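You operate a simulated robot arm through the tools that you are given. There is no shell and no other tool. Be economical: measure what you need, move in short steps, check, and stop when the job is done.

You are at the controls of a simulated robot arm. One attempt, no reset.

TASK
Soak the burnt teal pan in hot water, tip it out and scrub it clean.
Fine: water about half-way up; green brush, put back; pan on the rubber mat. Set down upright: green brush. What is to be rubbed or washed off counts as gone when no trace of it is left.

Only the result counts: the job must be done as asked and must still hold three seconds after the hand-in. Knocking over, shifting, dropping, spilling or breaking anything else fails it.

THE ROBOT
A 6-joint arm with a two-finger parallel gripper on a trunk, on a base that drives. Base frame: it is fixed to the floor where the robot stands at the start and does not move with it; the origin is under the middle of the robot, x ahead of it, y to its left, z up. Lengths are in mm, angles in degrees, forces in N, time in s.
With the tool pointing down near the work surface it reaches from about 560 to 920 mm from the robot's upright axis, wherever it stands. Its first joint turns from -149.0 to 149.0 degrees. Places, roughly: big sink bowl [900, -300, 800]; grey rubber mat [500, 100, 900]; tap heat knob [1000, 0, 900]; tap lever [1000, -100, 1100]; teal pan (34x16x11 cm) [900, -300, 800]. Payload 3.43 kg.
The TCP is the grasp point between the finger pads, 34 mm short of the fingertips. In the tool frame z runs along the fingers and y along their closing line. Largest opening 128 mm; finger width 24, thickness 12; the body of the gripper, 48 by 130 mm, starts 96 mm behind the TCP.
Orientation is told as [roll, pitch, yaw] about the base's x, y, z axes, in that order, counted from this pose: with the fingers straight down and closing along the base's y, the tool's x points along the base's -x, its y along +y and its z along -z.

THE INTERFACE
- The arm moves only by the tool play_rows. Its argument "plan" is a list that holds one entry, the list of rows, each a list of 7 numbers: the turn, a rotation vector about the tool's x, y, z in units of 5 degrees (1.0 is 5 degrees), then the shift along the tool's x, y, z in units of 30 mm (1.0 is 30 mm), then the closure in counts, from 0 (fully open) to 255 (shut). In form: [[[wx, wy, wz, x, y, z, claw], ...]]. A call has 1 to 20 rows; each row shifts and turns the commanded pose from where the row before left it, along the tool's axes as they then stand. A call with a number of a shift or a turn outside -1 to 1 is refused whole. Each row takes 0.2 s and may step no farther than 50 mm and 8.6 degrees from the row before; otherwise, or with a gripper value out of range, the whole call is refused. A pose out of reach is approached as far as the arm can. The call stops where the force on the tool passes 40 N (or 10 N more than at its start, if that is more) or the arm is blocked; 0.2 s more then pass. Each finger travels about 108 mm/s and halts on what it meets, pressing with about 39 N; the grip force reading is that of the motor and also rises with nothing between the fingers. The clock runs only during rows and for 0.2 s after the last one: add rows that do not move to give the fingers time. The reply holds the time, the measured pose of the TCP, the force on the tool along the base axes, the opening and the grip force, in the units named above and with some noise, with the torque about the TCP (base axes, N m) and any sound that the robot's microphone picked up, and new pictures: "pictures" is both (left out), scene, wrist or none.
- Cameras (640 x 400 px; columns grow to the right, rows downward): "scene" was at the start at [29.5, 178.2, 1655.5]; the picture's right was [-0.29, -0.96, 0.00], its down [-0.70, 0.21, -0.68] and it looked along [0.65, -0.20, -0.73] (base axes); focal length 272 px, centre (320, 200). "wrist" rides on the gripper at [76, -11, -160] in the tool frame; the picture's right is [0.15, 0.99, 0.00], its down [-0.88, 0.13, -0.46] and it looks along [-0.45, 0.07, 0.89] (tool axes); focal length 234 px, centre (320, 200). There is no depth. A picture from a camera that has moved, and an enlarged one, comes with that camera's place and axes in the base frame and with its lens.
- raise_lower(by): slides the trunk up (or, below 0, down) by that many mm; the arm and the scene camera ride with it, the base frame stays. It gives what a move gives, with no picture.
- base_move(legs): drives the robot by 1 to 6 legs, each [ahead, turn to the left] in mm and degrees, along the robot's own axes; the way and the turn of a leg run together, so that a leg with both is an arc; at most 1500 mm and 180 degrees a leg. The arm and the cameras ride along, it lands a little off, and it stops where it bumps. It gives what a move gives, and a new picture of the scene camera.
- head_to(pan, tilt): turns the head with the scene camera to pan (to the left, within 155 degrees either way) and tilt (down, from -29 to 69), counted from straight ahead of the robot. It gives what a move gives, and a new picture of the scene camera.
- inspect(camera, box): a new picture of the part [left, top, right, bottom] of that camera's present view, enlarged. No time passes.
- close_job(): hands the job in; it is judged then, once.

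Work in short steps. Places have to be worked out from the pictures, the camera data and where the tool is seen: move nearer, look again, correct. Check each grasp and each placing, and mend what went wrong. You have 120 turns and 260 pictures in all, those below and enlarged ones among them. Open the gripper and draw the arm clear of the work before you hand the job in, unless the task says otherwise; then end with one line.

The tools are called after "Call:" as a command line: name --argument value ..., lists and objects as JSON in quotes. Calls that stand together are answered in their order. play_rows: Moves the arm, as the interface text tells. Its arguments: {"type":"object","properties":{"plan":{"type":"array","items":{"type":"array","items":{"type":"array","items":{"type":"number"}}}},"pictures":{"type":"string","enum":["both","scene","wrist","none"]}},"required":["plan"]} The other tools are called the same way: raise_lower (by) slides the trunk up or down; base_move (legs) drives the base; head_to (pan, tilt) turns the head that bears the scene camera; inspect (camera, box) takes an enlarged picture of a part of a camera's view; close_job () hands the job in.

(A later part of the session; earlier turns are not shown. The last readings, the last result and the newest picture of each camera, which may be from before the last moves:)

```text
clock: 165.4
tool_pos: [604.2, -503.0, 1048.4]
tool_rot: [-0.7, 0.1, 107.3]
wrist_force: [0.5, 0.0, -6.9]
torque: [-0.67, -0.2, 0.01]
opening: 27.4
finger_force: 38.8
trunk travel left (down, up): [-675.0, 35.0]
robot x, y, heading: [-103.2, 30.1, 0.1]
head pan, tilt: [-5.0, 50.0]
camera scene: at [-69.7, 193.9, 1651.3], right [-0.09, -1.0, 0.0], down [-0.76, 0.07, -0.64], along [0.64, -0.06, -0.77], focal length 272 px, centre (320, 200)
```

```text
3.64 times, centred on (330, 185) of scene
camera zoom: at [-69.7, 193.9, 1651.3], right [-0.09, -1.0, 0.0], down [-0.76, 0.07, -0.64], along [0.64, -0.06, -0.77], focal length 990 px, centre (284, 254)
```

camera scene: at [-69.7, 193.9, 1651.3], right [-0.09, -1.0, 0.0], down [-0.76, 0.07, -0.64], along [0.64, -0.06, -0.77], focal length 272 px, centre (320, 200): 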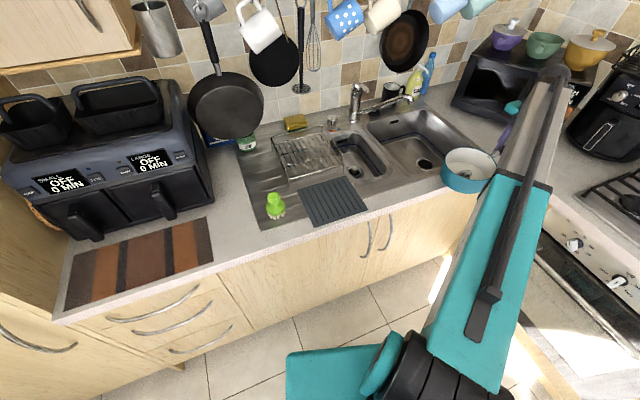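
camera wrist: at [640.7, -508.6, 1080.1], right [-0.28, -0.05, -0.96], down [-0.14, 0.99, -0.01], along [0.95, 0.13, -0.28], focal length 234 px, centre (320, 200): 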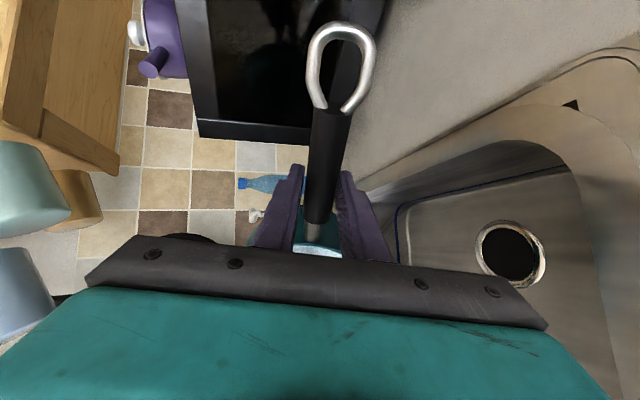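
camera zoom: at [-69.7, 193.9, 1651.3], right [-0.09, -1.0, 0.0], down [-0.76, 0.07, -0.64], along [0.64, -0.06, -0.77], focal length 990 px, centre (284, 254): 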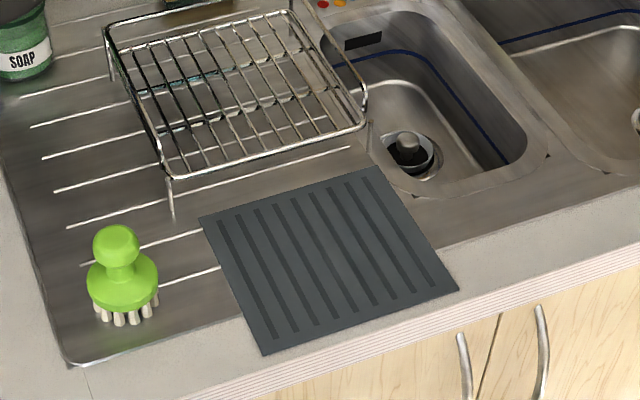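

Call:
inspect --camera "scene" --box '[420, 120, 520, 210]'

```text
4.44 times, centred on (470, 165) of scene
camera zoom: at [-69.7, 193.9, 1651.3], right [-0.09, -1.0, 0.0], down [-0.76, 0.07, -0.64], along [0.64, -0.06, -0.77], focal length 1210 px, centre (-347, 356)
```

zoom: 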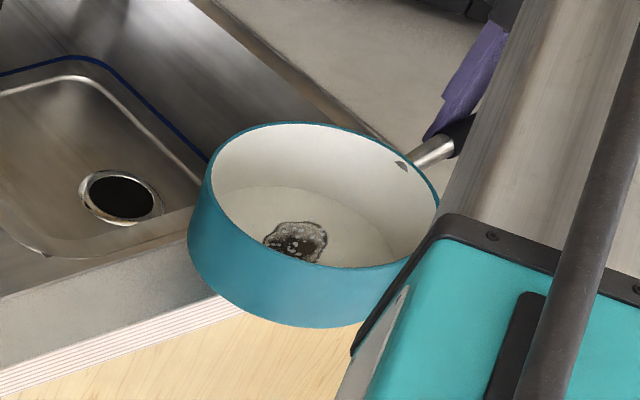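

The residue patch is mid-floor. I'll carry the pan across over the mat, staying high.

Call:
play_rows --plan '[[[0, 0, 0, -0.5, -0.15, 0, 255], [0, 0, 0, -0.985, -0.29, 0, 255], [0, 0, 0, -0.985, -0.29, 0, 255], [0, 0, 0, -0.985, -0.29, 0, 255], [0, 0, 0, -0.985, -0.29, 0, 255], [0, 0, 0, -0.985, -0.29, 0, 255], [0, 0, 0, -0.985, -0.29, 0, 255], [0, 0, 0, -0.985, -0.29, 0, 255], [0, 0, 0, -0.985, -0.29, 0, 255], [0, 0, 0, -0.985, -0.29, 0, 255], [0, 0, 0, -0.985, -0.29, 0, 255], [0, 0, 0, -0.985, -0.29, 0, 255], [0, 0, 0, -0.985, -0.29, 0, 255], [0, 0, 0, -0.985, -0.29, 0, 255], [0, 0, 0, -0.985, -0.29, 0, 255], [0, 0, 0, -0.5, -0.15, 0, 255]]]'

Call:
inspect --camera "scene" --box '[260, 120, 400, 240]'

```text
clock: 168.8
tool_pos: [595.6, -41.0, 1048.0]
tool_rot: [-0.7, 0.3, 107.3]
wrist_force: [1.0, 0.4, -7.6]
torque: [-0.65, -0.22, 0.0]
opening: 27.5
finger_force: 38.6
trunk travel left (down, up): [-675.0, 35.0]
robot x, y, heading: [-107.9, 28.8, -0.0]
head pan, tilt: [-5.0, 50.0]
camera scene: at [-69.7, 194.6, 1651.2], right [-0.09, -1.0, 0.0], down [-0.76, 0.07, -0.64], along [0.64, -0.06, -0.77], focal length 272 px, centre (320, 200)
camera wrist: at [627.7, -110.0, 1209.0], right [-0.9, -0.43, -0.01], down [-0.39, 0.8, 0.45], along [-0.19, 0.41, -0.89], focal length 234 px, centre (320, 200)
```

scene: 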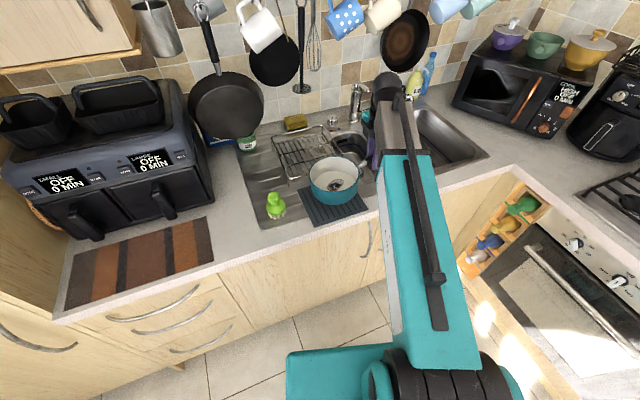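
wrist: 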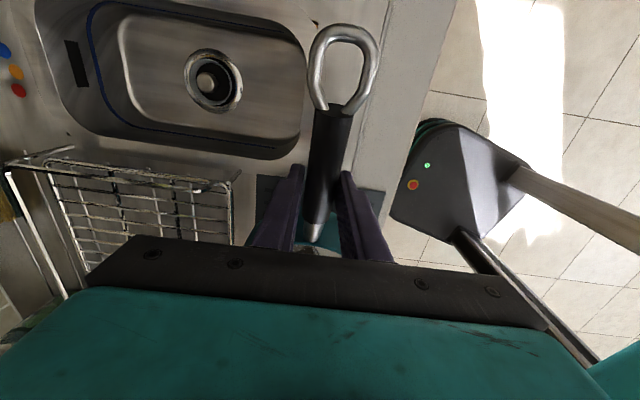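

```text
3.33 times, centred on (330, 180) of scene
camera zoom: at [-69.7, 194.6, 1651.2], right [-0.09, -1.0, 0.0], down [-0.76, 0.07, -0.64], along [0.64, -0.06, -0.77], focal length 907 px, centre (287, 267)
```

zoom: 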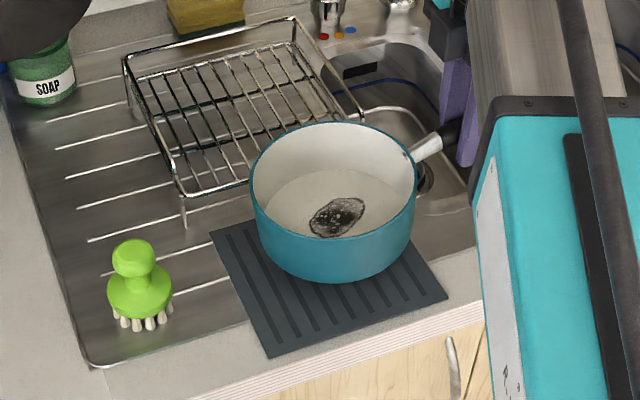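

The pan centre is ≈(546,96), very near the mat centre. A small correction, then I lower 54 mm and feel for contact.

Call:
play_rows --plan '[[[0, 0, 0, -0.05, -0.15, 0.5, 255], [0, 0, 0, 0, 0, 0.6, 255], [0, 0, 0, 0, 0, 0.5, 255], [0, 0, 0, 0, 0, 0.2, 255], [0, 0, 0, 0, 0, 0, 255]]]' --pictures "none"

Call:
inspect --camera "scene" --box '[280, 140, 400, 240]'

```text
clock: 170.0
tool_pos: [600.3, -37.4, 995.3]
tool_rot: [-0.7, 0.1, 107.4]
wrist_force: [1.7, -4.1, 0.1]
torque: [0.36, 0.03, -0.11]
opening: 27.6
finger_force: 39.2
trunk travel left (down, up): [-675.0, 35.0]
robot x, y, heading: [-103.4, 30.7, -0.1]
head pan, tilt: [-5.0, 50.0]
```

```text
4.00 times, centred on (340, 190) of scene
camera zoom: at [-70.2, 193.9, 1651.2], right [-0.09, -1.0, 0.0], down [-0.76, 0.07, -0.64], along [0.64, -0.06, -0.77], focal length 1089 px, centre (240, 240)
```

zoom: 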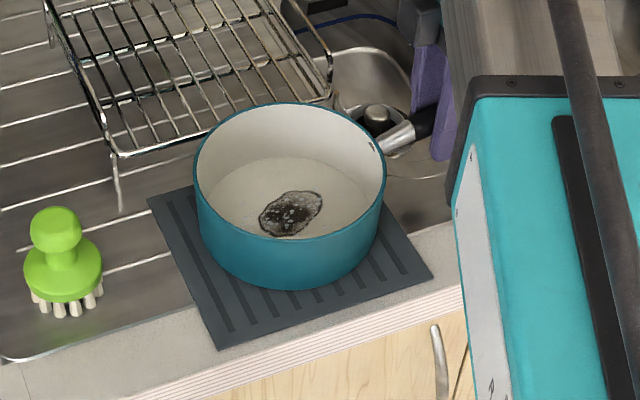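

Contact: the weight is gone from the wrist and the pan sits centred on the mat. I'll release and rise.

Call:
play_rows --plan '[[[0, 0, 0, 0, 0, 0, 200], [0, 0, 0, 0, 0, 0, 130], [0, 0, 0, 0, 0, 0, 80], [0, 0, 0, 0, 0, -0.5, 80], [0, 0, 0, 0, 0, -1, 80], [0, 0, 0, 0, 0, -1, 80], [0, 0, 0, 0, 0, -1, 80], [0, 0, 0, -0.5, 0, 0, 80], [0, 0, 0, -1, 0, 0, 80], [0, 0, 0, -1, 0, 0, 80], [0, 0, 0, -1, 0.1, 0, 80], [0, 0, 0, -1, 0.1, 0, 80], [0, 0, 0, -1, 0.1, 0, 80], [0, 0, 0, -1, 0.1, 0, 80]]]'

Call:
inspect --camera "scene" --box '[250, 140, 390, 240]'

```text
clock: 173.0
tool_pos: [529.1, 146.6, 1100.3]
tool_rot: [-0.7, 0.3, 107.4]
wrist_force: [0.1, -0.2, -0.1]
torque: [0.01, 0.04, 0.03]
opening: 88.1
finger_force: 0.0
trunk travel left (down, up): [-675.0, 35.0]
robot x, y, heading: [-105.5, 29.9, 0.0]
head pan, tilt: [-5.0, 50.0]
camera scene: at [-70.6, 194.8, 1651.2], right [-0.09, -1.0, 0.0], down [-0.76, 0.07, -0.64], along [0.64, -0.06, -0.77], focal length 272 px, centre (320, 200)
camera wrist: at [561.3, 76.3, 1259.6], right [-0.9, -0.43, -0.01], down [-0.39, 0.8, 0.45], along [-0.19, 0.41, -0.89], focal length 234 px, centre (320, 200)
```

scene: 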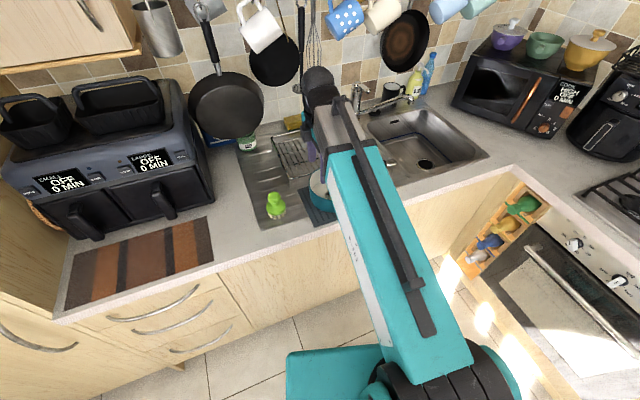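
wrist: 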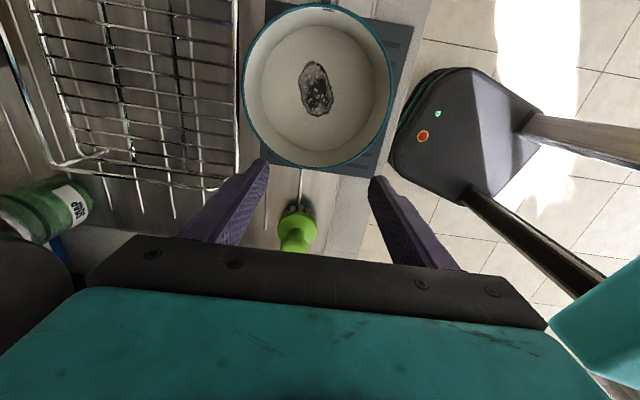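

```text
4.00 times, centred on (320, 190) of scene
camera zoom: at [-70.6, 194.8, 1651.2], right [-0.09, -1.0, 0.0], down [-0.76, 0.07, -0.64], along [0.64, -0.06, -0.77], focal length 1089 px, centre (320, 240)
```

zoom: 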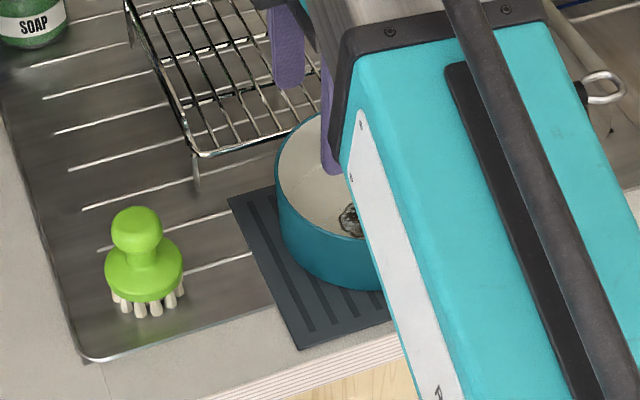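

The pan stands alone on the mat; the patch (~46×70 mm) is mid-floor. I now move above the green brush, estimated at (499,291).

Call:
play_rows --plan '[[[0, 0, 0, -0.97, -0.1, 0.1, 80], [0, 0, 0, -0.97, -0.1, 0.1, 80], [0, 0, 0, -0.97, -0.1, 0.2, 80], [0, 0, 0, -0.97, -0.1, 0.3, 80], [0, 0, 0, -0.97, -0.08, 0.3, 80]]]'

Call:
inspect --camera "wrist" --box '[200, 80, 440, 260]'

Call:
inspect --camera "scene" --box '[220, 140, 360, 240]'

```text
clock: 174.2
tool_pos: [501.0, 287.9, 1069.3]
tool_rot: [-0.7, 0.1, 107.4]
wrist_force: [-0.5, 0.1, -0.9]
torque: [-0.01, -0.04, 0.01]
opening: 88.0
finger_force: 0.0
trunk travel left (down, up): [-675.0, 35.0]
robot x, y, heading: [-103.7, 30.5, -0.1]
head pan, tilt: [-5.0, 50.0]
camera scene: at [-70.5, 194.7, 1651.2], right [-0.09, -1.0, 0.0], down [-0.76, 0.07, -0.64], along [0.64, -0.06, -0.77], focal length 272 px, centre (320, 200)
camera wrist: at [532.5, 218.2, 1229.3], right [-0.9, -0.43, -0.01], down [-0.39, 0.8, 0.45], along [-0.19, 0.41, -0.89], focal length 234 px, centre (320, 200)
```

scene: 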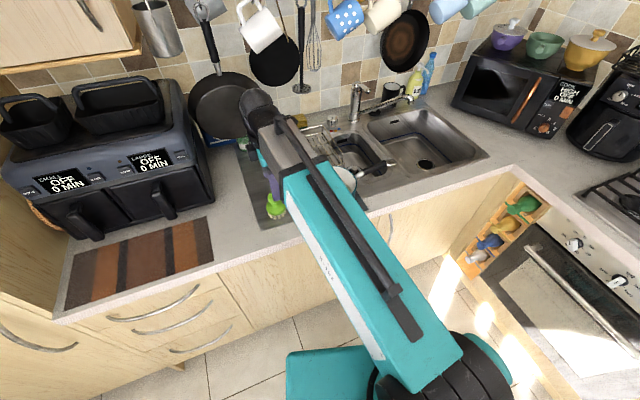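
wrist: 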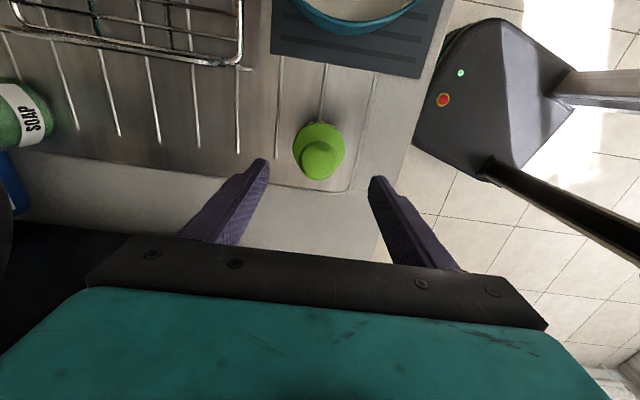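

```text
2.22 times, centred on (320, 170) of wrist
camera zoom: at [532.5, 218.2, 1229.3], right [-0.9, -0.43, -0.01], down [-0.39, 0.8, 0.45], along [-0.19, 0.41, -0.89], focal length 520 px, centre (320, 267)
```

zoom: 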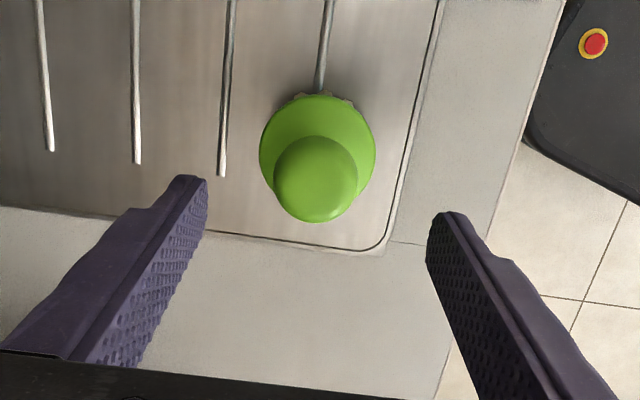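

```text
4.00 times, centred on (290, 190) of scene
camera zoom: at [-70.5, 194.7, 1651.2], right [-0.09, -1.0, 0.0], down [-0.76, 0.07, -0.64], along [0.64, -0.06, -0.77], focal length 1089 px, centre (440, 240)
```

zoom: 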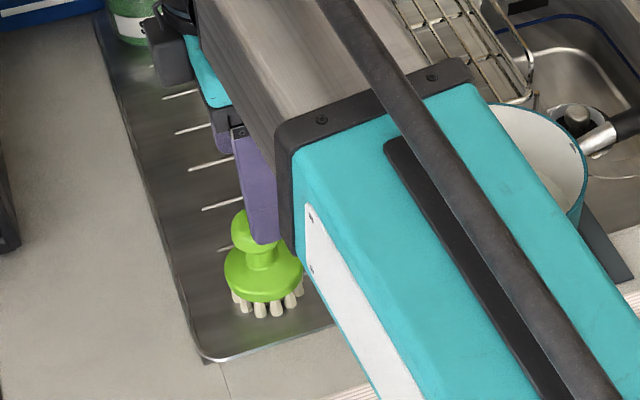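

The brush knob is nearly exactly under the TCP. I'll descend 79 mm with the fingers around the knob and check before closing.

Call:
play_rows --plan '[[[0, 0, 0, -0.08, 0.03, 1, 80], [0, 0, 0, 0, 0, 1, 80], [0, 0, 0, 0, 0, 0.6, 80], [0, 0, 0, 0, 0, 0, 80]]]' --pictures "none"

Call:
inspect --camera "wrist" --box '[200, 80, 440, 260]'

Call:
inspect --camera "scene" --box '[240, 170, 340, 240]'

```text
clock: 175.2
tool_pos: [499.6, 290.5, 991.7]
tool_rot: [-0.7, 0.2, 107.3]
wrist_force: [1.3, 0.8, 0.1]
torque: [-0.02, -0.02, 0.01]
opening: 88.1
finger_force: 0.0
trunk travel left (down, up): [-675.0, 35.0]
robot x, y, heading: [-105.8, 32.4, -0.2]
head pan, tilt: [-5.0, 50.0]
```

```text
2.22 times, centred on (320, 170) of wrist
camera zoom: at [531.7, 220.5, 1151.5], right [-0.9, -0.43, -0.01], down [-0.39, 0.8, 0.45], along [-0.19, 0.41, -0.89], focal length 520 px, centre (320, 267)
```

zoom: 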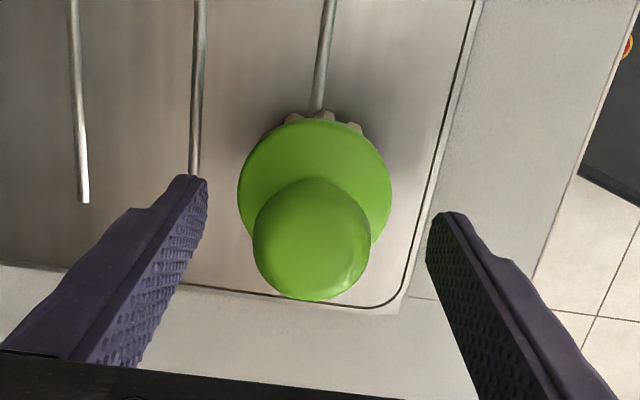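

```text
5.71 times, centred on (290, 205) of scene
camera zoom: at [-70.5, 194.5, 1651.2], right [-0.09, -1.0, 0.0], down [-0.76, 0.07, -0.64], along [0.64, -0.06, -0.77], focal length 1555 px, centre (491, 171)
```

zoom: 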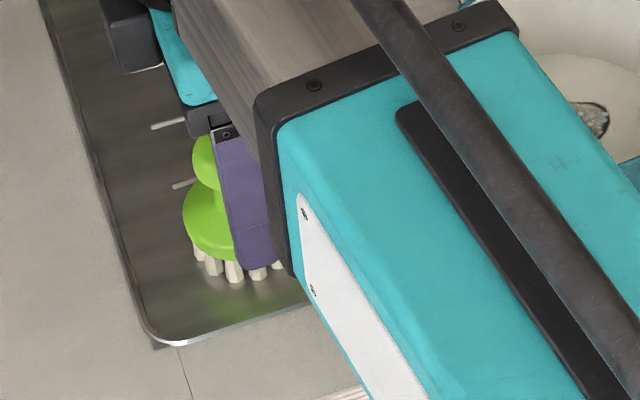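

The knob centre coincides with the TCP (z≈992). I close on it and then lift a little to test.

Call:
play_rows --plan '[[[0, 0, 0, 0.08, 0, 0, 120], [0, 0, 0, 0, 0, 0, 255], [0, 0, 0, 0, 0, 0, 255], [0, 0, 0, 0, 0, 0, 255], [0, 0, 0, 0, 0, 0, 255]]]' --pictures "none"

Call:
inspect --camera "wrist" --box '[200, 80, 440, 260]'

```text
clock: 176.4
tool_pos: [501.4, 288.2, 993.5]
tool_rot: [-0.7, 0.2, 107.3]
wrist_force: [0.9, -0.1, 0.3]
torque: [-0.07, 0.12, -0.04]
opening: 40.9
finger_force: 39.5
trunk travel left (down, up): [-675.0, 35.0]
robot x, y, heading: [-104.1, 27.4, 0.1]
head pan, tilt: [-5.0, 50.0]
```

```text
2.22 times, centred on (320, 170) of wrist
camera zoom: at [532.2, 218.2, 1151.7], right [-0.9, -0.43, -0.01], down [-0.39, 0.8, 0.45], along [-0.19, 0.41, -0.89], focal length 520 px, centre (320, 267)
```

zoom: 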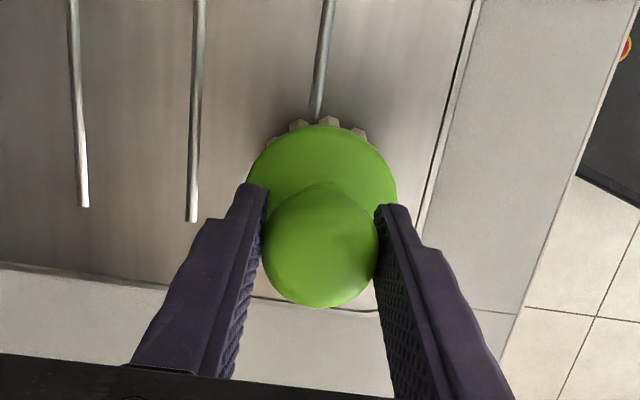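

The brush is gripped (40.9 mm). I note its home at TCP (501.4, 288.2, 993). I lift it and carry it over the pan.

Call:
play_rows --plan '[[[0, 0, 0, 0, 0, -0.5, 255], [0, 0, 0, 0, 0, -1, 255], [0, 0, 0, 0, 0, -1, 255], [0, 0, 0, 0, 0, -0.95, 255], [0, 0, 0, 0.97, 0.04, 0, 255], [0, 0, 0, 0.97, 0.04, 0, 255], [0, 0, 0, 0.97, 0.04, 0, 255], [0, 0, 0, 0.97, 0.04, 0, 255], [0, 0, 0, 0.97, 0.04, 0, 255], [0, 0, 0, 0.97, 0.04, 0, 255], [0, 0, 0, 0.97, 0.04, 0, 255], [0, 0, 0, 0, 0, 0, 255]]]'

Call:
inspect --camera "wrist" --box '[180, 40, 460, 260]'

Call:
inspect --camera "scene" --box '[260, 120, 400, 230]'

```text
clock: 179.0
tool_pos: [551.7, 91.0, 1095.5]
tool_rot: [-0.6, 0.2, 107.3]
wrist_force: [-0.2, -0.5, -1.3]
torque: [-0.03, -0.02, -0.03]
opening: 41.2
finger_force: 38.4
trunk travel left (down, up): [-675.0, 35.0]
robot x, y, heading: [-103.7, 30.2, -0.1]
head pan, tilt: [-5.0, 50.0]
camera scene: at [-70.4, 194.4, 1651.2], right [-0.09, -1.0, 0.0], down [-0.76, 0.07, -0.64], along [0.64, -0.06, -0.77], focal length 272 px, centre (320, 200)
camera wrist: at [583.7, 20.5, 1255.2], right [-0.9, -0.44, -0.01], down [-0.39, 0.8, 0.45], along [-0.19, 0.41, -0.89], focal length 234 px, centre (320, 200)
```

scene: 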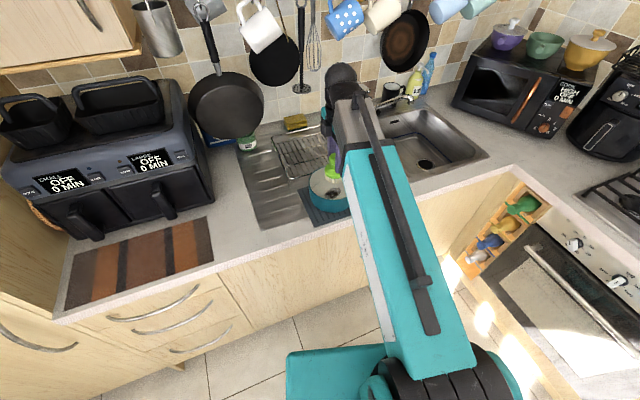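
wrist: 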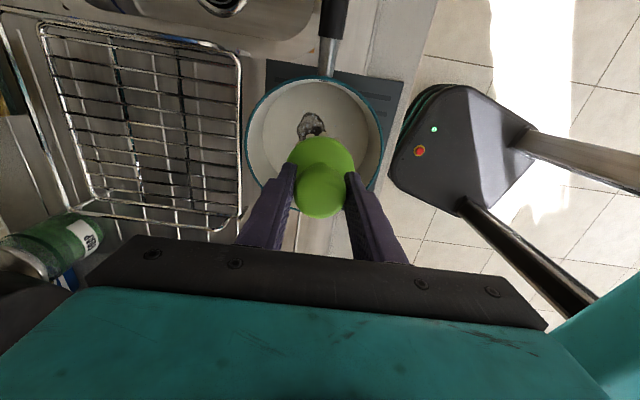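

```text
1.82 times, centred on (320, 150) of wrist
camera zoom: at [583.7, 20.5, 1255.2], right [-0.9, -0.44, -0.01], down [-0.39, 0.8, 0.45], along [-0.19, 0.41, -0.89], focal length 426 px, centre (320, 291)
```

zoom: 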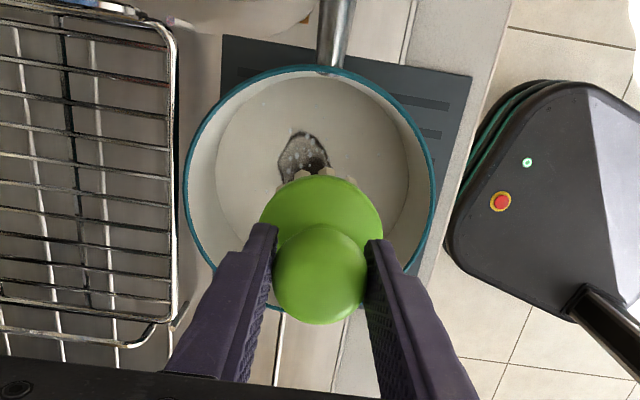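

```text
3.64 times, centred on (330, 175) of scene
camera zoom: at [-70.4, 194.4, 1651.2], right [-0.09, -1.0, 0.0], down [-0.76, 0.07, -0.64], along [0.64, -0.06, -0.77], focal length 990 px, centre (284, 291)
```

zoom: 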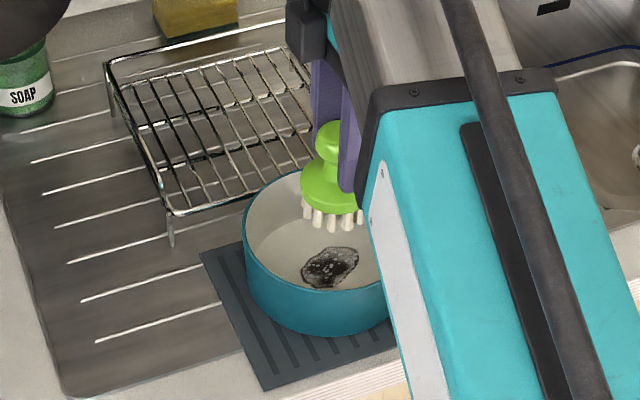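

The patch centre is ≈(559,93). I'll shift slightly and lower the brush into the pan until light contact.

Call:
play_rows --plan '[[[0, 0, 0, 0, -0.24, 0.6, 255], [0, 0, 0, 0, 0, 1, 255], [0, 0, 0, 0, 0, 1, 255], [0, 0, 0, 0, 0, 0.3, 255], [0, 0, 0, 0, 0, 0.1, 255], [0, 0, 0, 0, 0, 0.1, 255]]]' --pictures "wrist"

```text
clock: 180.4
tool_pos: [559.2, 94.6, 1001.8]
tool_rot: [-0.7, 0.2, 107.3]
wrist_force: [0.1, -0.9, -0.3]
torque: [-0.02, 0.02, -0.01]
opening: 41.1
finger_force: 38.9
trunk travel left (down, up): [-675.0, 35.0]
robot x, y, heading: [-106.5, 31.9, 0.1]
head pan, tilt: [-5.0, 50.0]
camera wrist: at [591.5, 24.3, 1161.9], right [-0.9, -0.43, -0.01], down [-0.39, 0.8, 0.45], along [-0.19, 0.41, -0.89], focal length 234 px, centre (320, 200)
```

wrist: 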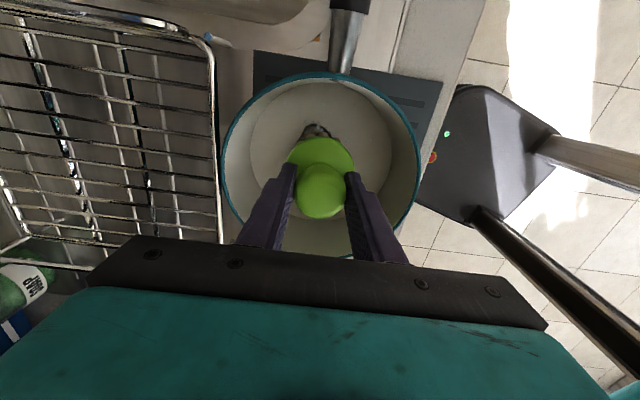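

Call:
play_rows --plan '[[[0, 0, 0, 0, 0, 0.1, 255], [0, 0, 0, 0, 0, 0.1, 255]]]' --pictures "none"

Call:
inspect --camera "scene" --box '[290, 140, 390, 220]'

```text
clock: 181.0
tool_pos: [559.5, 94.8, 1000.4]
tool_rot: [-1.1, 0.2, 107.3]
wrist_force: [6.5, 0.3, 35.2]
torque: [0.04, 0.43, -0.03]
opening: 41.4
finger_force: 39.2
trunk travel left (down, up): [-675.0, 35.0]
robot x, y, heading: [-101.8, 29.0, -0.5]
head pan, tilt: [-5.0, 50.0]
```

```text
5.00 times, centred on (340, 180) of scene
camera zoom: at [-73.1, 194.3, 1652.0], right [-0.09, -1.0, 0.0], down [-0.76, 0.07, -0.64], along [0.64, -0.06, -0.76], focal length 1361 px, centre (220, 300)
```

zoom: 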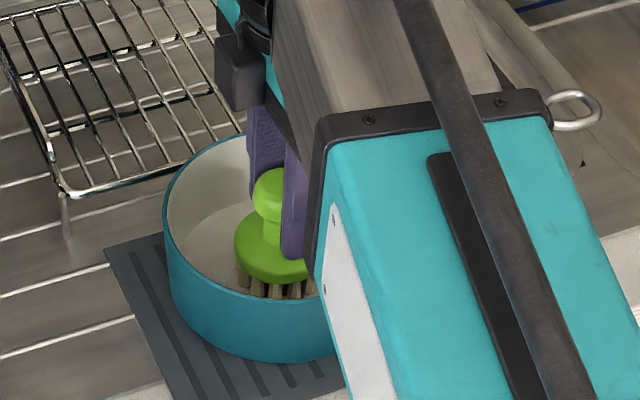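

Contact made, 35 N is too hard. I'll ease off 4 mm and begin scrubbing strokes around the patch.

Call:
play_rows --plan '[[[0, 0, 0, 0, 0, -0.13, 255], [0, 0, 0, 0.4, 0, 0, 255], [0, 0, 0, 0.3, 0, 0, 255], [0, 0, 0, -0.5, 0, 0, 255], [0, 0, 0, -0.5, 0, 0, 255], [0, 0, 0, -0.3, 0.2, 0, 255], [0, 0, 0, 0.5, 0.1, 0, 255], [0, 0, 0, 0.5, 0, 0, 255], [0, 0, 0, 0.3, -0.2, 0, 255], [0, 0, 0, -0.5, -0.2, 0, 255], [0, 0, 0, -0.5, -0.2, 0, 255], [0, 0, 0, -0.3, 0, 0, 255], [0, 0, 0, 0.5, 0, 0, 255], [0, 0, 0, 0.5, 0, 0, 255], [0, 0, 0, 0.3, 0.1, 0, 255], [0, 0, 0, -0.4, 0.2, 0, 255], [0, 0, 0, -0.3, 0, 0, 255]]]' --pictures "wrist"

```text
clock: 184.6
tool_pos: [559.0, 92.9, 1000.7]
tool_rot: [-0.7, 0.2, 107.4]
wrist_force: [0.3, 0.1, -0.9]
torque: [-0.04, 0.01, -0.01]
opening: 41.0
finger_force: 38.9
trunk travel left (down, up): [-675.0, 35.0]
robot x, y, heading: [-103.7, 26.6, -0.2]
head pan, tilt: [-5.0, 50.0]
camera wrist: at [591.3, 24.4, 1160.3], right [-0.9, -0.44, -0.01], down [-0.39, 0.8, 0.45], along [-0.19, 0.41, -0.89], focal length 234 px, centre (320, 200)
```

wrist: 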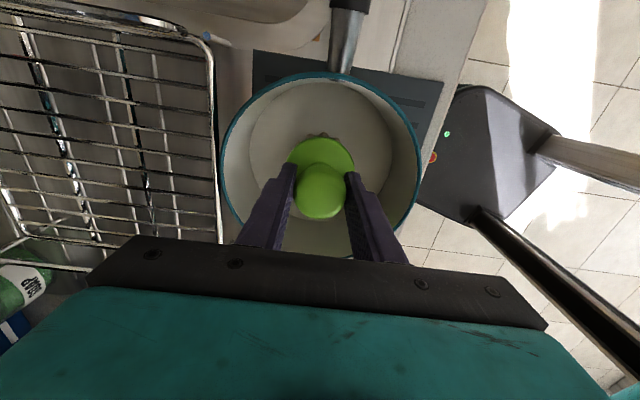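

The visible upper part of the patch is already gone, but contact is now too light. I'll press 1.5 mm lower and scrub again, wider.

Call:
play_rows --plan '[[[0, 0, 0, 0, 0, 0.06, 255], [0, 0, 0, 0.5, 0, 0, 255], [0, 0, 0, 0.4, 0, 0, 255], [0, 0, 0, -0.3, 0.4, 0, 255], [0, 0, 0, -0.5, 0.1, 0, 255], [0, 0, 0, -0.5, 0, 0, 255], [0, 0, 0, -0.3, -0.3, 0, 255], [0, 0, 0, 0.3, -0.4, 0, 255], [0, 0, 0, 0.5, -0.2, 0, 255], [0, 0, 0, 0.5, 0, 0, 255], [0, 0, 0, 0.2, 0.3, 0, 255], [0, 0, 0, -0.5, 0.1, 0, 255], [0, 0, 0, -0.5, 0, 0, 255], [0, 0, 0, -0.4, 0, 0, 255], [0, 0, 0, 0.4, 0.3, 0, 255], [0, 0, 0, 0.5, 0, 0, 255], [0, 0, 0, -0.2, -0.5, 0, 255], [0, 0, 0, -0.1, 0.2, 0, 255]]]' --pictures "none"

Call:
play_rows --plan '[[[0, 0, 0, 0, 0, -0.5, 255], [0, 0, 0, 0, 0, -1, 255], [0, 0, 0, 0, 0, -1, 255], [0, 0, 0, 0, 0, -0.8, 255], [0, 0, 0, -1, 0, 0, 255], [0, 0, 0, -1, 0, 0, 255]]]' --pictures "wrist"

Call:
inspect --camera "wrist" --box '[220, 20, 420, 180]'

```text
clock: 188.4
tool_pos: [558.7, 93.5, 999.7]
tool_rot: [-0.9, 0.2, 107.4]
wrist_force: [5.9, -1.4, 15.5]
torque: [-0.25, 0.01, 0.09]
opening: 40.9
finger_force: 38.9
trunk travel left (down, up): [-675.0, 35.0]
robot x, y, heading: [-105.9, 30.7, -0.1]
head pan, tilt: [-5.0, 50.0]
```

```text
clock: 189.8
tool_pos: [539.8, 151.2, 1097.7]
tool_rot: [-0.7, 0.2, 107.3]
wrist_force: [-1.0, -0.9, -0.7]
torque: [-0.02, 0.02, 0.03]
opening: 41.0
finger_force: 38.5
trunk travel left (down, up): [-675.0, 35.0]
robot x, y, heading: [-104.1, 28.4, -0.3]
head pan, tilt: [-5.0, 50.0]
camera wrist: at [571.0, 81.9, 1257.3], right [-0.9, -0.43, -0.01], down [-0.39, 0.8, 0.45], along [-0.19, 0.41, -0.89], focal length 234 px, centre (320, 200)
```

wrist: 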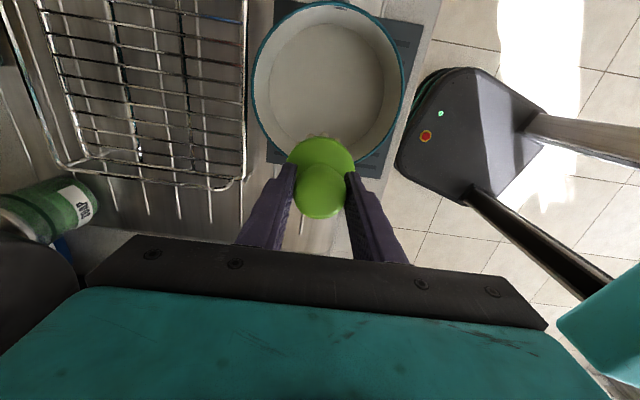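

```text
2.50 times, centred on (320, 100) of wrist
camera zoom: at [571.0, 81.9, 1257.3], right [-0.9, -0.43, -0.01], down [-0.39, 0.8, 0.45], along [-0.19, 0.41, -0.89], focal length 585 px, centre (320, 450)
```

zoom: 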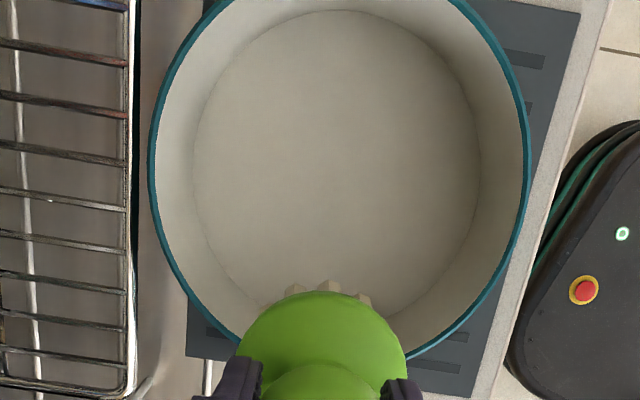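

The pan floor is clean. I'll carry the brush back to its home spot and lower it there.

Call:
play_rows --plan '[[[0, 0, 0, -0.95, -0.03, 0, 255], [0, 0, 0, -0.95, -0.03, 0, 255], [0, 0, 0, -0.95, -0.03, 0, 255], [0, 0, 0, -0.95, -0.03, 0, 255], [0, 0, 0, -0.94, -0.03, 0, 255], [0, 0, 0, 0, 0, 0, 255], [0, 0, 0, 0, 0, 1, 255], [0, 0, 0, 0, 0, 1, 255], [0, 0, 0, 0, 0, 0.9, 255], [0, 0, 0, 0, 0, 0.3, 255]]]' --pictures "wrist"

Call:
inspect --camera "scene" --box '[220, 150, 360, 240]'

```text
clock: 192.0
tool_pos: [502.6, 288.0, 1000.6]
tool_rot: [-0.7, 0.2, 107.3]
wrist_force: [0.3, 0.5, -1.2]
torque: [0.02, -0.03, 0.01]
opening: 40.8
finger_force: 38.7
trunk travel left (down, up): [-675.0, 35.0]
robot x, y, heading: [-102.2, 32.8, 0.2]
head pan, tilt: [-5.0, 50.0]
camera wrist: at [535.1, 218.2, 1160.8], right [-0.9, -0.43, -0.01], down [-0.39, 0.8, 0.45], along [-0.19, 0.41, -0.89], focal length 234 px, centre (320, 200)
```

wrist: 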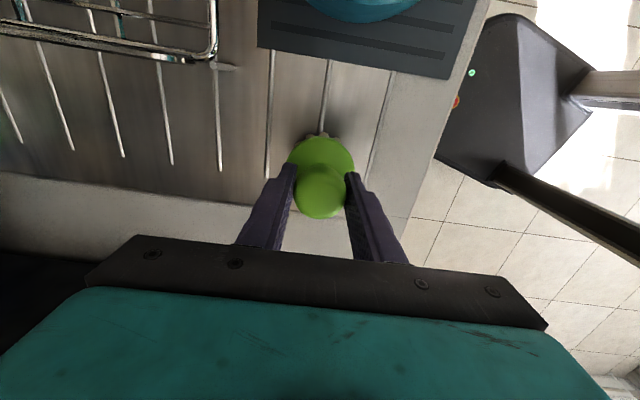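

```text
4.44 times, centred on (290, 195) of scene
camera zoom: at [-70.3, 194.6, 1651.2], right [-0.09, -1.0, 0.0], down [-0.76, 0.07, -0.64], along [0.64, -0.06, -0.77], focal length 1210 px, centre (453, 222)
```

zoom: 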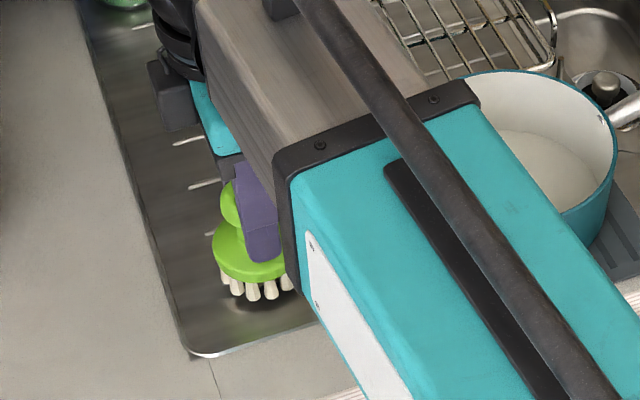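

About 7 mm remain; I lower gently to contact.

Call:
play_rows --plan '[[[0, 0, 0, 0, 0, 0.1, 255], [0, 0, 0, 0, 0, 0.08, 255], [0, 0, 0, 0, 0, 0, 255]]]' --pictures "none"

```text
clock: 192.8
tool_pos: [503.1, 287.3, 995.4]
tool_rot: [-0.8, 0.2, 107.3]
wrist_force: [-0.7, 0.3, -1.6]
torque: [0.02, -0.04, -0.01]
opening: 41.0
finger_force: 38.9
trunk travel left (down, up): [-675.0, 35.0]
robot x, y, heading: [-104.5, 30.5, -0.3]
head pan, tilt: [-5.0, 50.0]
```

Call:
play_rows --plan '[[[0, 0, 0, 0, 0, 0.05, 255], [0, 0, 0, 0, 0, 0.04, 255], [0, 0, 0, 0, 0, 0, 255]]]' --pictures "none"

```text
clock: 193.6
tool_pos: [503.7, 288.4, 992.8]
tool_rot: [-0.7, 0.2, 107.3]
wrist_force: [-0.6, 1.0, -1.5]
torque: [-0.01, 0.01, 0.01]
opening: 41.0
finger_force: 38.6
trunk travel left (down, up): [-675.0, 35.0]
robot x, y, heading: [-102.9, 29.8, -0.2]
head pan, tilt: [-5.0, 50.0]
```

Still no contact; I go on by 1 mm steps.

Call:
play_rows --plan '[[[0, 0, 0, 0, 0, 0.04, 255], [0, 0, 0, 0, 0, 0.03, 255], [0, 0, 0, 0, 0, 0, 255]]]' --pictures "none"

```text
clock: 194.4
tool_pos: [503.3, 287.4, 990.6]
tool_rot: [-0.7, 0.2, 107.3]
wrist_force: [0.0, 0.1, -0.6]
torque: [0.01, -0.03, 0.0]
opening: 41.1
finger_force: 38.9
trunk travel left (down, up): [-675.0, 35.0]
robot x, y, heading: [-104.5, 26.8, -0.0]
head pan, tilt: [-5.0, 50.0]
```

Call:
play_rows --plan '[[[0, 0, 0, 0, 0, 0.04, 255], [0, 0, 0, 0, 0, 0, 255]]]' --pictures "none"

Call:
inspect --camera "scene" --box '[240, 180, 310, 230]'

```text
clock: 195.0
tool_pos: [503.0, 287.6, 990.1]
tool_rot: [-0.9, 0.2, 107.4]
wrist_force: [1.9, 0.6, 12.7]
torque: [-0.06, 0.17, 0.0]
opening: 41.2
finger_force: 39.5
trunk travel left (down, up): [-675.0, 35.0]
robot x, y, heading: [-105.7, 30.9, -0.1]
head pan, tilt: [-5.0, 50.0]
```

```text
8.00 times, centred on (275, 205) of scene
camera zoom: at [-71.2, 194.1, 1651.5], right [-0.09, -1.0, 0.0], down [-0.76, 0.07, -0.64], along [0.64, -0.06, -0.77], focal length 2177 px, centre (680, 160)
```

zoom: 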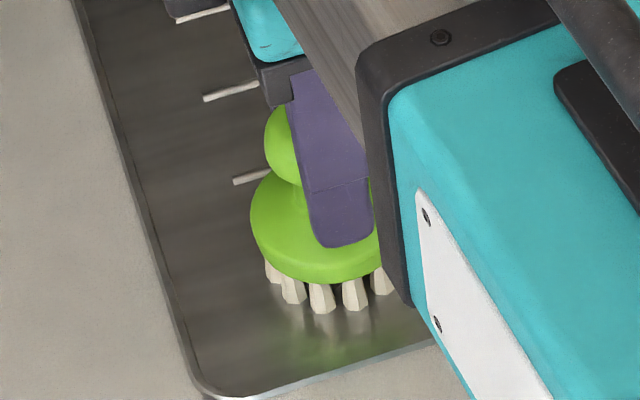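

Contact (12.7 N), brush upright at home. I'll ease, open and rise straight up.

Call:
play_rows --plan '[[[0, 0, 0, 0, 0, -0.04, 255], [0, 0, 0, 0, 0, 0, 160], [0, 0, 0, 0, 0, 0, 80], [0, 0, 0, 0, 0, 0, 80], [0, 0, 0, 0, 0, -0.5, 80], [0, 0, 0, 0, 0, -1, 80], [0, 0, 0, 0, 0, -1, 80], [0, 0, 0, 0, 0, -1, 80]]]'

Call:
inspect --camera "scene" --box '[250, 140, 390, 240]'

```text
clock: 196.8
tool_pos: [503.1, 287.9, 1097.4]
tool_rot: [-0.8, 0.1, 107.3]
wrist_force: [0.1, 0.2, 0.5]
torque: [0.0, -0.02, 0.04]
opening: 87.8
finger_force: 0.0
trunk travel left (down, up): [-675.0, 35.0]
robot x, y, heading: [-105.6, 28.1, -0.1]
head pan, tilt: [-5.0, 50.0]
camera scene: at [-70.7, 194.4, 1651.2], right [-0.09, -1.0, 0.0], down [-0.76, 0.07, -0.64], along [0.64, -0.06, -0.77], focal length 272 px, centre (320, 200)
camera wrist: at [534.5, 218.1, 1256.6], right [-0.9, -0.43, -0.01], down [-0.39, 0.8, 0.45], along [-0.19, 0.41, -0.89], focal length 234 px, centre (320, 200)
```

scene: 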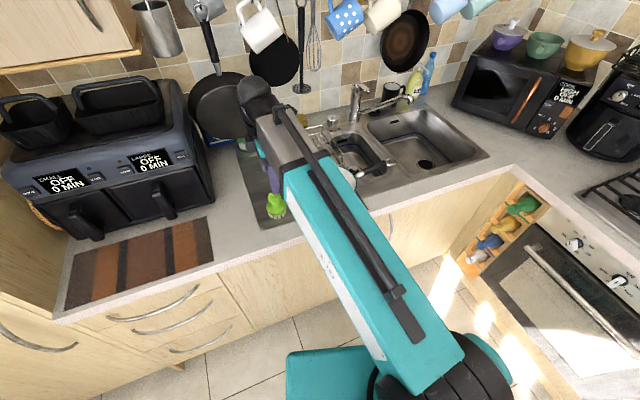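
wrist: 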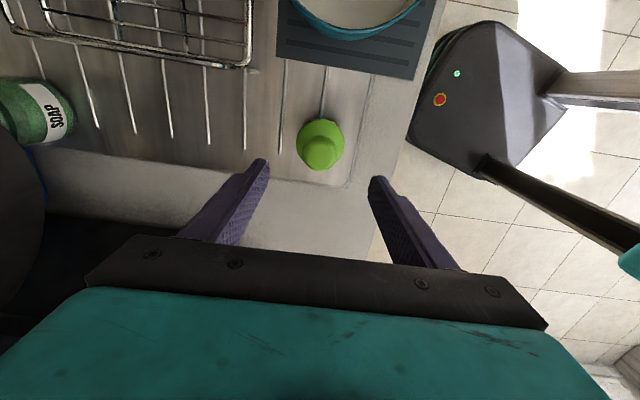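

```text
4.00 times, centred on (320, 190) of scene
camera zoom: at [-70.7, 194.4, 1651.2], right [-0.09, -1.0, 0.0], down [-0.76, 0.07, -0.64], along [0.64, -0.06, -0.77], focal length 1089 px, centre (320, 240)
```

zoom: 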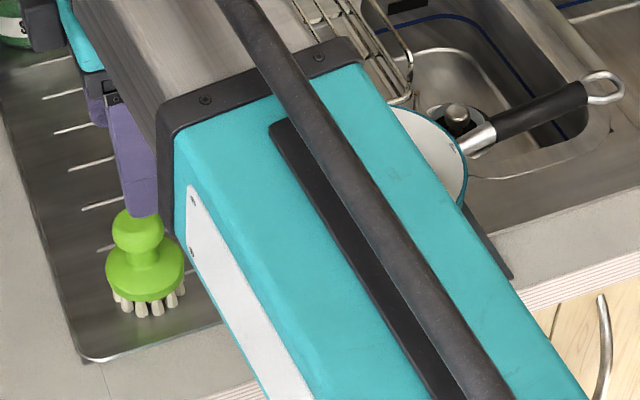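

The brush stands upright at its place. I'll go back above the pan handle and check how the pan sits on the mat.

Call:
play_rows --plan '[[[0, 0, 0, 0.94, 0.01, 0, 80], [0, 0, 0, 0.94, 0.01, 0, 80], [0, 0, 0, 0.94, 0.01, 0, 80], [0, 0, 0, 0.94, 0.01, 0, 80], [0, 0, 0, 0.94, 0.01, 0, 80], [0, 0, 0, 0.94, 0.01, 0, 80], [0, 0, 0, 0.94, 0.01, 0, 100], [0, 0, 0, 0.94, 0.02, 0, 110], [0, 0, 0, 0.94, 0.02, 0, 110], [0, 0, 0, 0.94, 0.02, 0, 110], [0, 0, 0, 0.94, 0.02, 0, 110], [0, 0, 0, 0.96, 0.02, 0, 110]]]'

Call:
inspect --camera "scene" --box '[290, 150, 390, 235]'

Call:
inspect --camera "wrist" --box '[200, 80, 440, 260]'

```text
clock: 199.4
tool_pos: [599.7, -37.9, 1096.5]
tool_rot: [-0.7, 0.1, 107.3]
wrist_force: [-0.7, 0.1, -0.4]
torque: [0.0, 0.01, 0.03]
opening: 72.6
finger_force: 0.0
trunk travel left (down, up): [-675.0, 35.0]
robot x, y, heading: [-100.7, 26.0, 0.0]
head pan, tilt: [-5.0, 50.0]
camera scene: at [-70.3, 194.0, 1651.3], right [-0.09, -1.0, 0.0], down [-0.76, 0.07, -0.64], along [0.64, -0.06, -0.77], focal length 272 px, centre (320, 200)
camera wrist: at [631.3, -107.8, 1256.4], right [-0.9, -0.43, -0.01], down [-0.39, 0.8, 0.45], along [-0.19, 0.41, -0.89], focal length 234 px, centre (320, 200)
```

scene: 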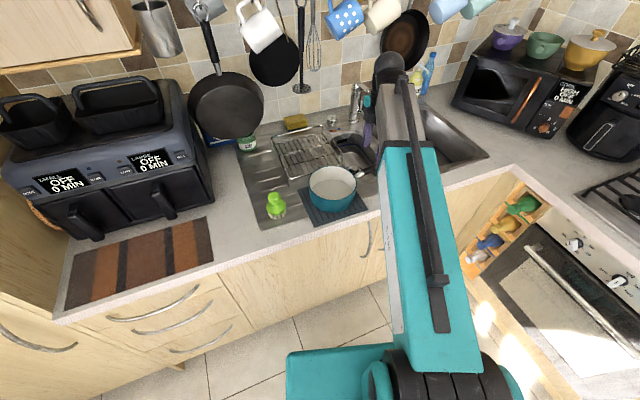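
wrist: 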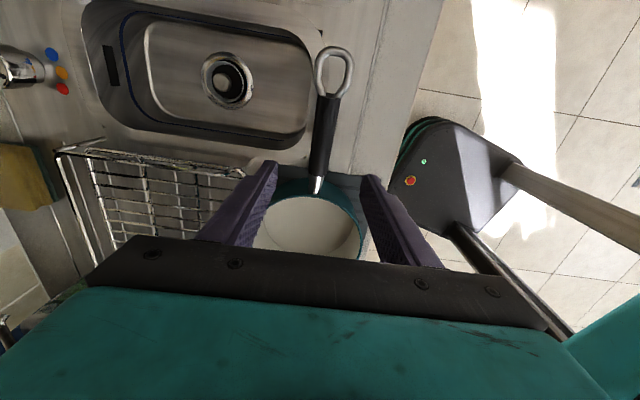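

```text
4.71 times, centred on (340, 192) of scene
camera zoom: at [-70.3, 194.0, 1651.3], right [-0.09, -1.0, 0.0], down [-0.76, 0.07, -0.64], along [0.64, -0.06, -0.77], focal length 1281 px, centre (226, 235)
```

zoom: 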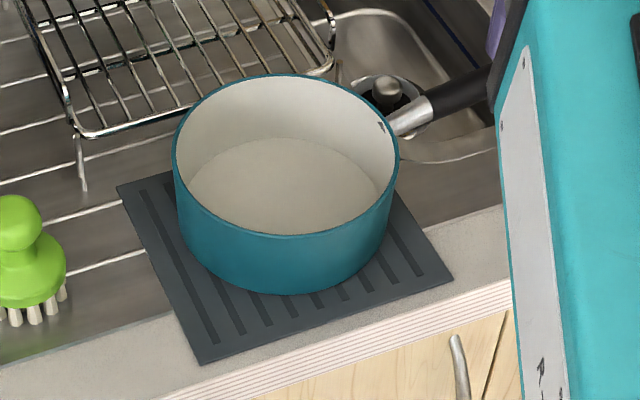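

```text
2.22 times, centred on (320, 170) of wrist
camera zoom: at [631.3, -107.8, 1256.4], right [-0.9, -0.43, -0.01], down [-0.39, 0.8, 0.45], along [-0.19, 0.41, -0.89], focal length 520 px, centre (320, 267)
```

zoom: 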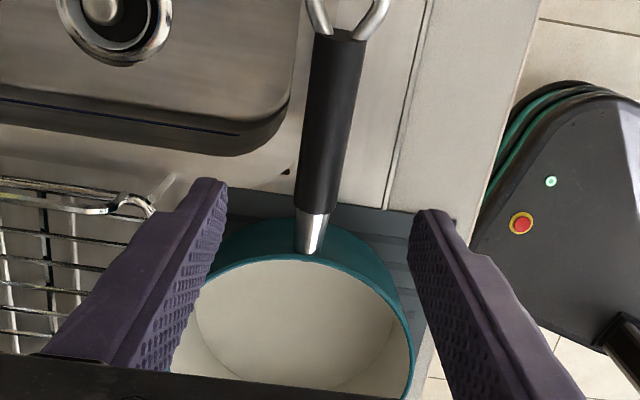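

The pan is on the mat but about 15 mm toward its back edge. I'll look at the dark mark by the handle and then recentre the pan.

Call:
inspect --camera "scene" --box '[320, 155, 385, 200]'

Call:
play_rows --plan '[[[0, 0, 0, 0, -0.05, 1, 110], [0, 0, 0, 0, 0, 1, 110], [0, 0, 0, 0, 0, 1, 110], [0, 0, 0, 0, 0, 0.38, 110], [0, 0, 0, 0, 0, 0, 255], [0, 0, 0, 0, 0, 0, 255], [0, 0, 0, 0, 0, 0, 255]]]' --pictures "none"

```text
8.89 times, centred on (352, 178) of scene
camera zoom: at [-70.3, 194.0, 1651.3], right [-0.09, -1.0, 0.0], down [-0.76, 0.07, -0.64], along [0.64, -0.06, -0.77], focal length 2419 px, centre (31, 400)
```

zoom: 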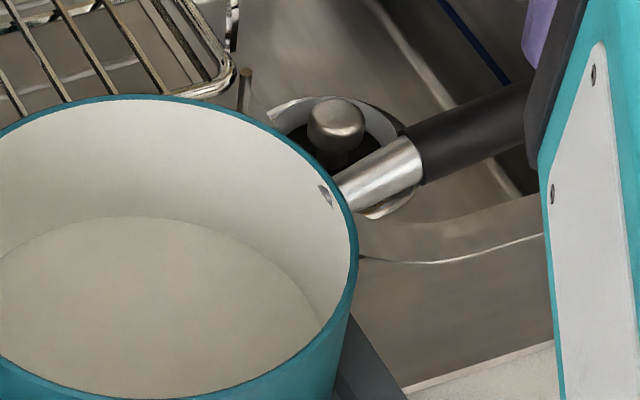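

```text
clock: 201.0
tool_pos: [601.6, -38.1, 993.1]
tool_rot: [-0.7, 0.2, 107.2]
wrist_force: [-2.4, -2.1, 0.4]
torque: [-0.34, -0.05, 0.25]
opening: 27.6
finger_force: 39.6
trunk travel left (down, up): [-675.0, 35.0]
robot x, y, heading: [-102.6, 28.6, -0.2]
head pan, tilt: [-5.0, 50.0]
```

That mark is just the handle's metal end poking through the wall. Handle gripped; I lift 15 mm, shift 13 mm toward the front, and set down.

Call:
play_rows --plan '[[[0, 0, 0, 0, 0, -0.25, 255], [0, 0, 0, 0, 0, -0.25, 255], [0, 0, 0, 0, 0.22, 0, 255], [0, 0, 0, 0, 0.22, 0, 255], [0, 0, 0, 0, 0, 0.2, 255], [0, 0, 0, 0, 0, 0.15, 255], [0, 0, 0, 0, 0, 0.1, 255], [0, 0, 0, 0, 0, 0, 255]]]' --pictures "none"

Call:
inspect --camera "scene" --box '[290, 150, 390, 235]'

```text
clock: 202.8
tool_pos: [590.2, -41.4, 996.5]
tool_rot: [-0.6, 0.3, 107.2]
wrist_force: [-0.7, -0.8, -7.0]
torque: [-0.67, -0.22, 0.0]
opening: 27.8
finger_force: 38.8
trunk travel left (down, up): [-675.0, 35.0]
robot x, y, heading: [-104.1, 29.6, -0.4]
head pan, tilt: [-5.0, 50.0]
```

```text
4.71 times, centred on (340, 192) of scene
camera zoom: at [-69.7, 194.4, 1651.2], right [-0.09, -1.0, 0.0], down [-0.76, 0.07, -0.64], along [0.64, -0.06, -0.77], focal length 1281 px, centre (226, 235)
```

zoom: 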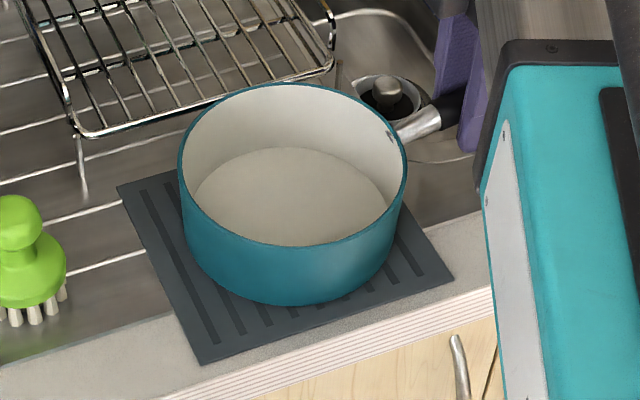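

Still about 3 mm above the mat; I lower to contact, release and rise.

Call:
play_rows --plan '[[[0, 0, 0, 0, 0, 0.07, 255], [0, 0, 0, 0, 0, 0.05, 255], [0, 0, 0, 0, 0, 0, 255]]]' --pictures "none"

```text
clock: 203.6
tool_pos: [588.6, -40.9, 994.6]
tool_rot: [-0.9, 0.2, 107.2]
wrist_force: [6.7, -3.5, 19.4]
torque: [0.86, 0.24, 0.04]
opening: 27.3
finger_force: 39.3
trunk travel left (down, up): [-675.0, 35.0]
robot x, y, heading: [-103.2, 34.2, 0.1]
head pan, tilt: [-5.0, 50.0]
```

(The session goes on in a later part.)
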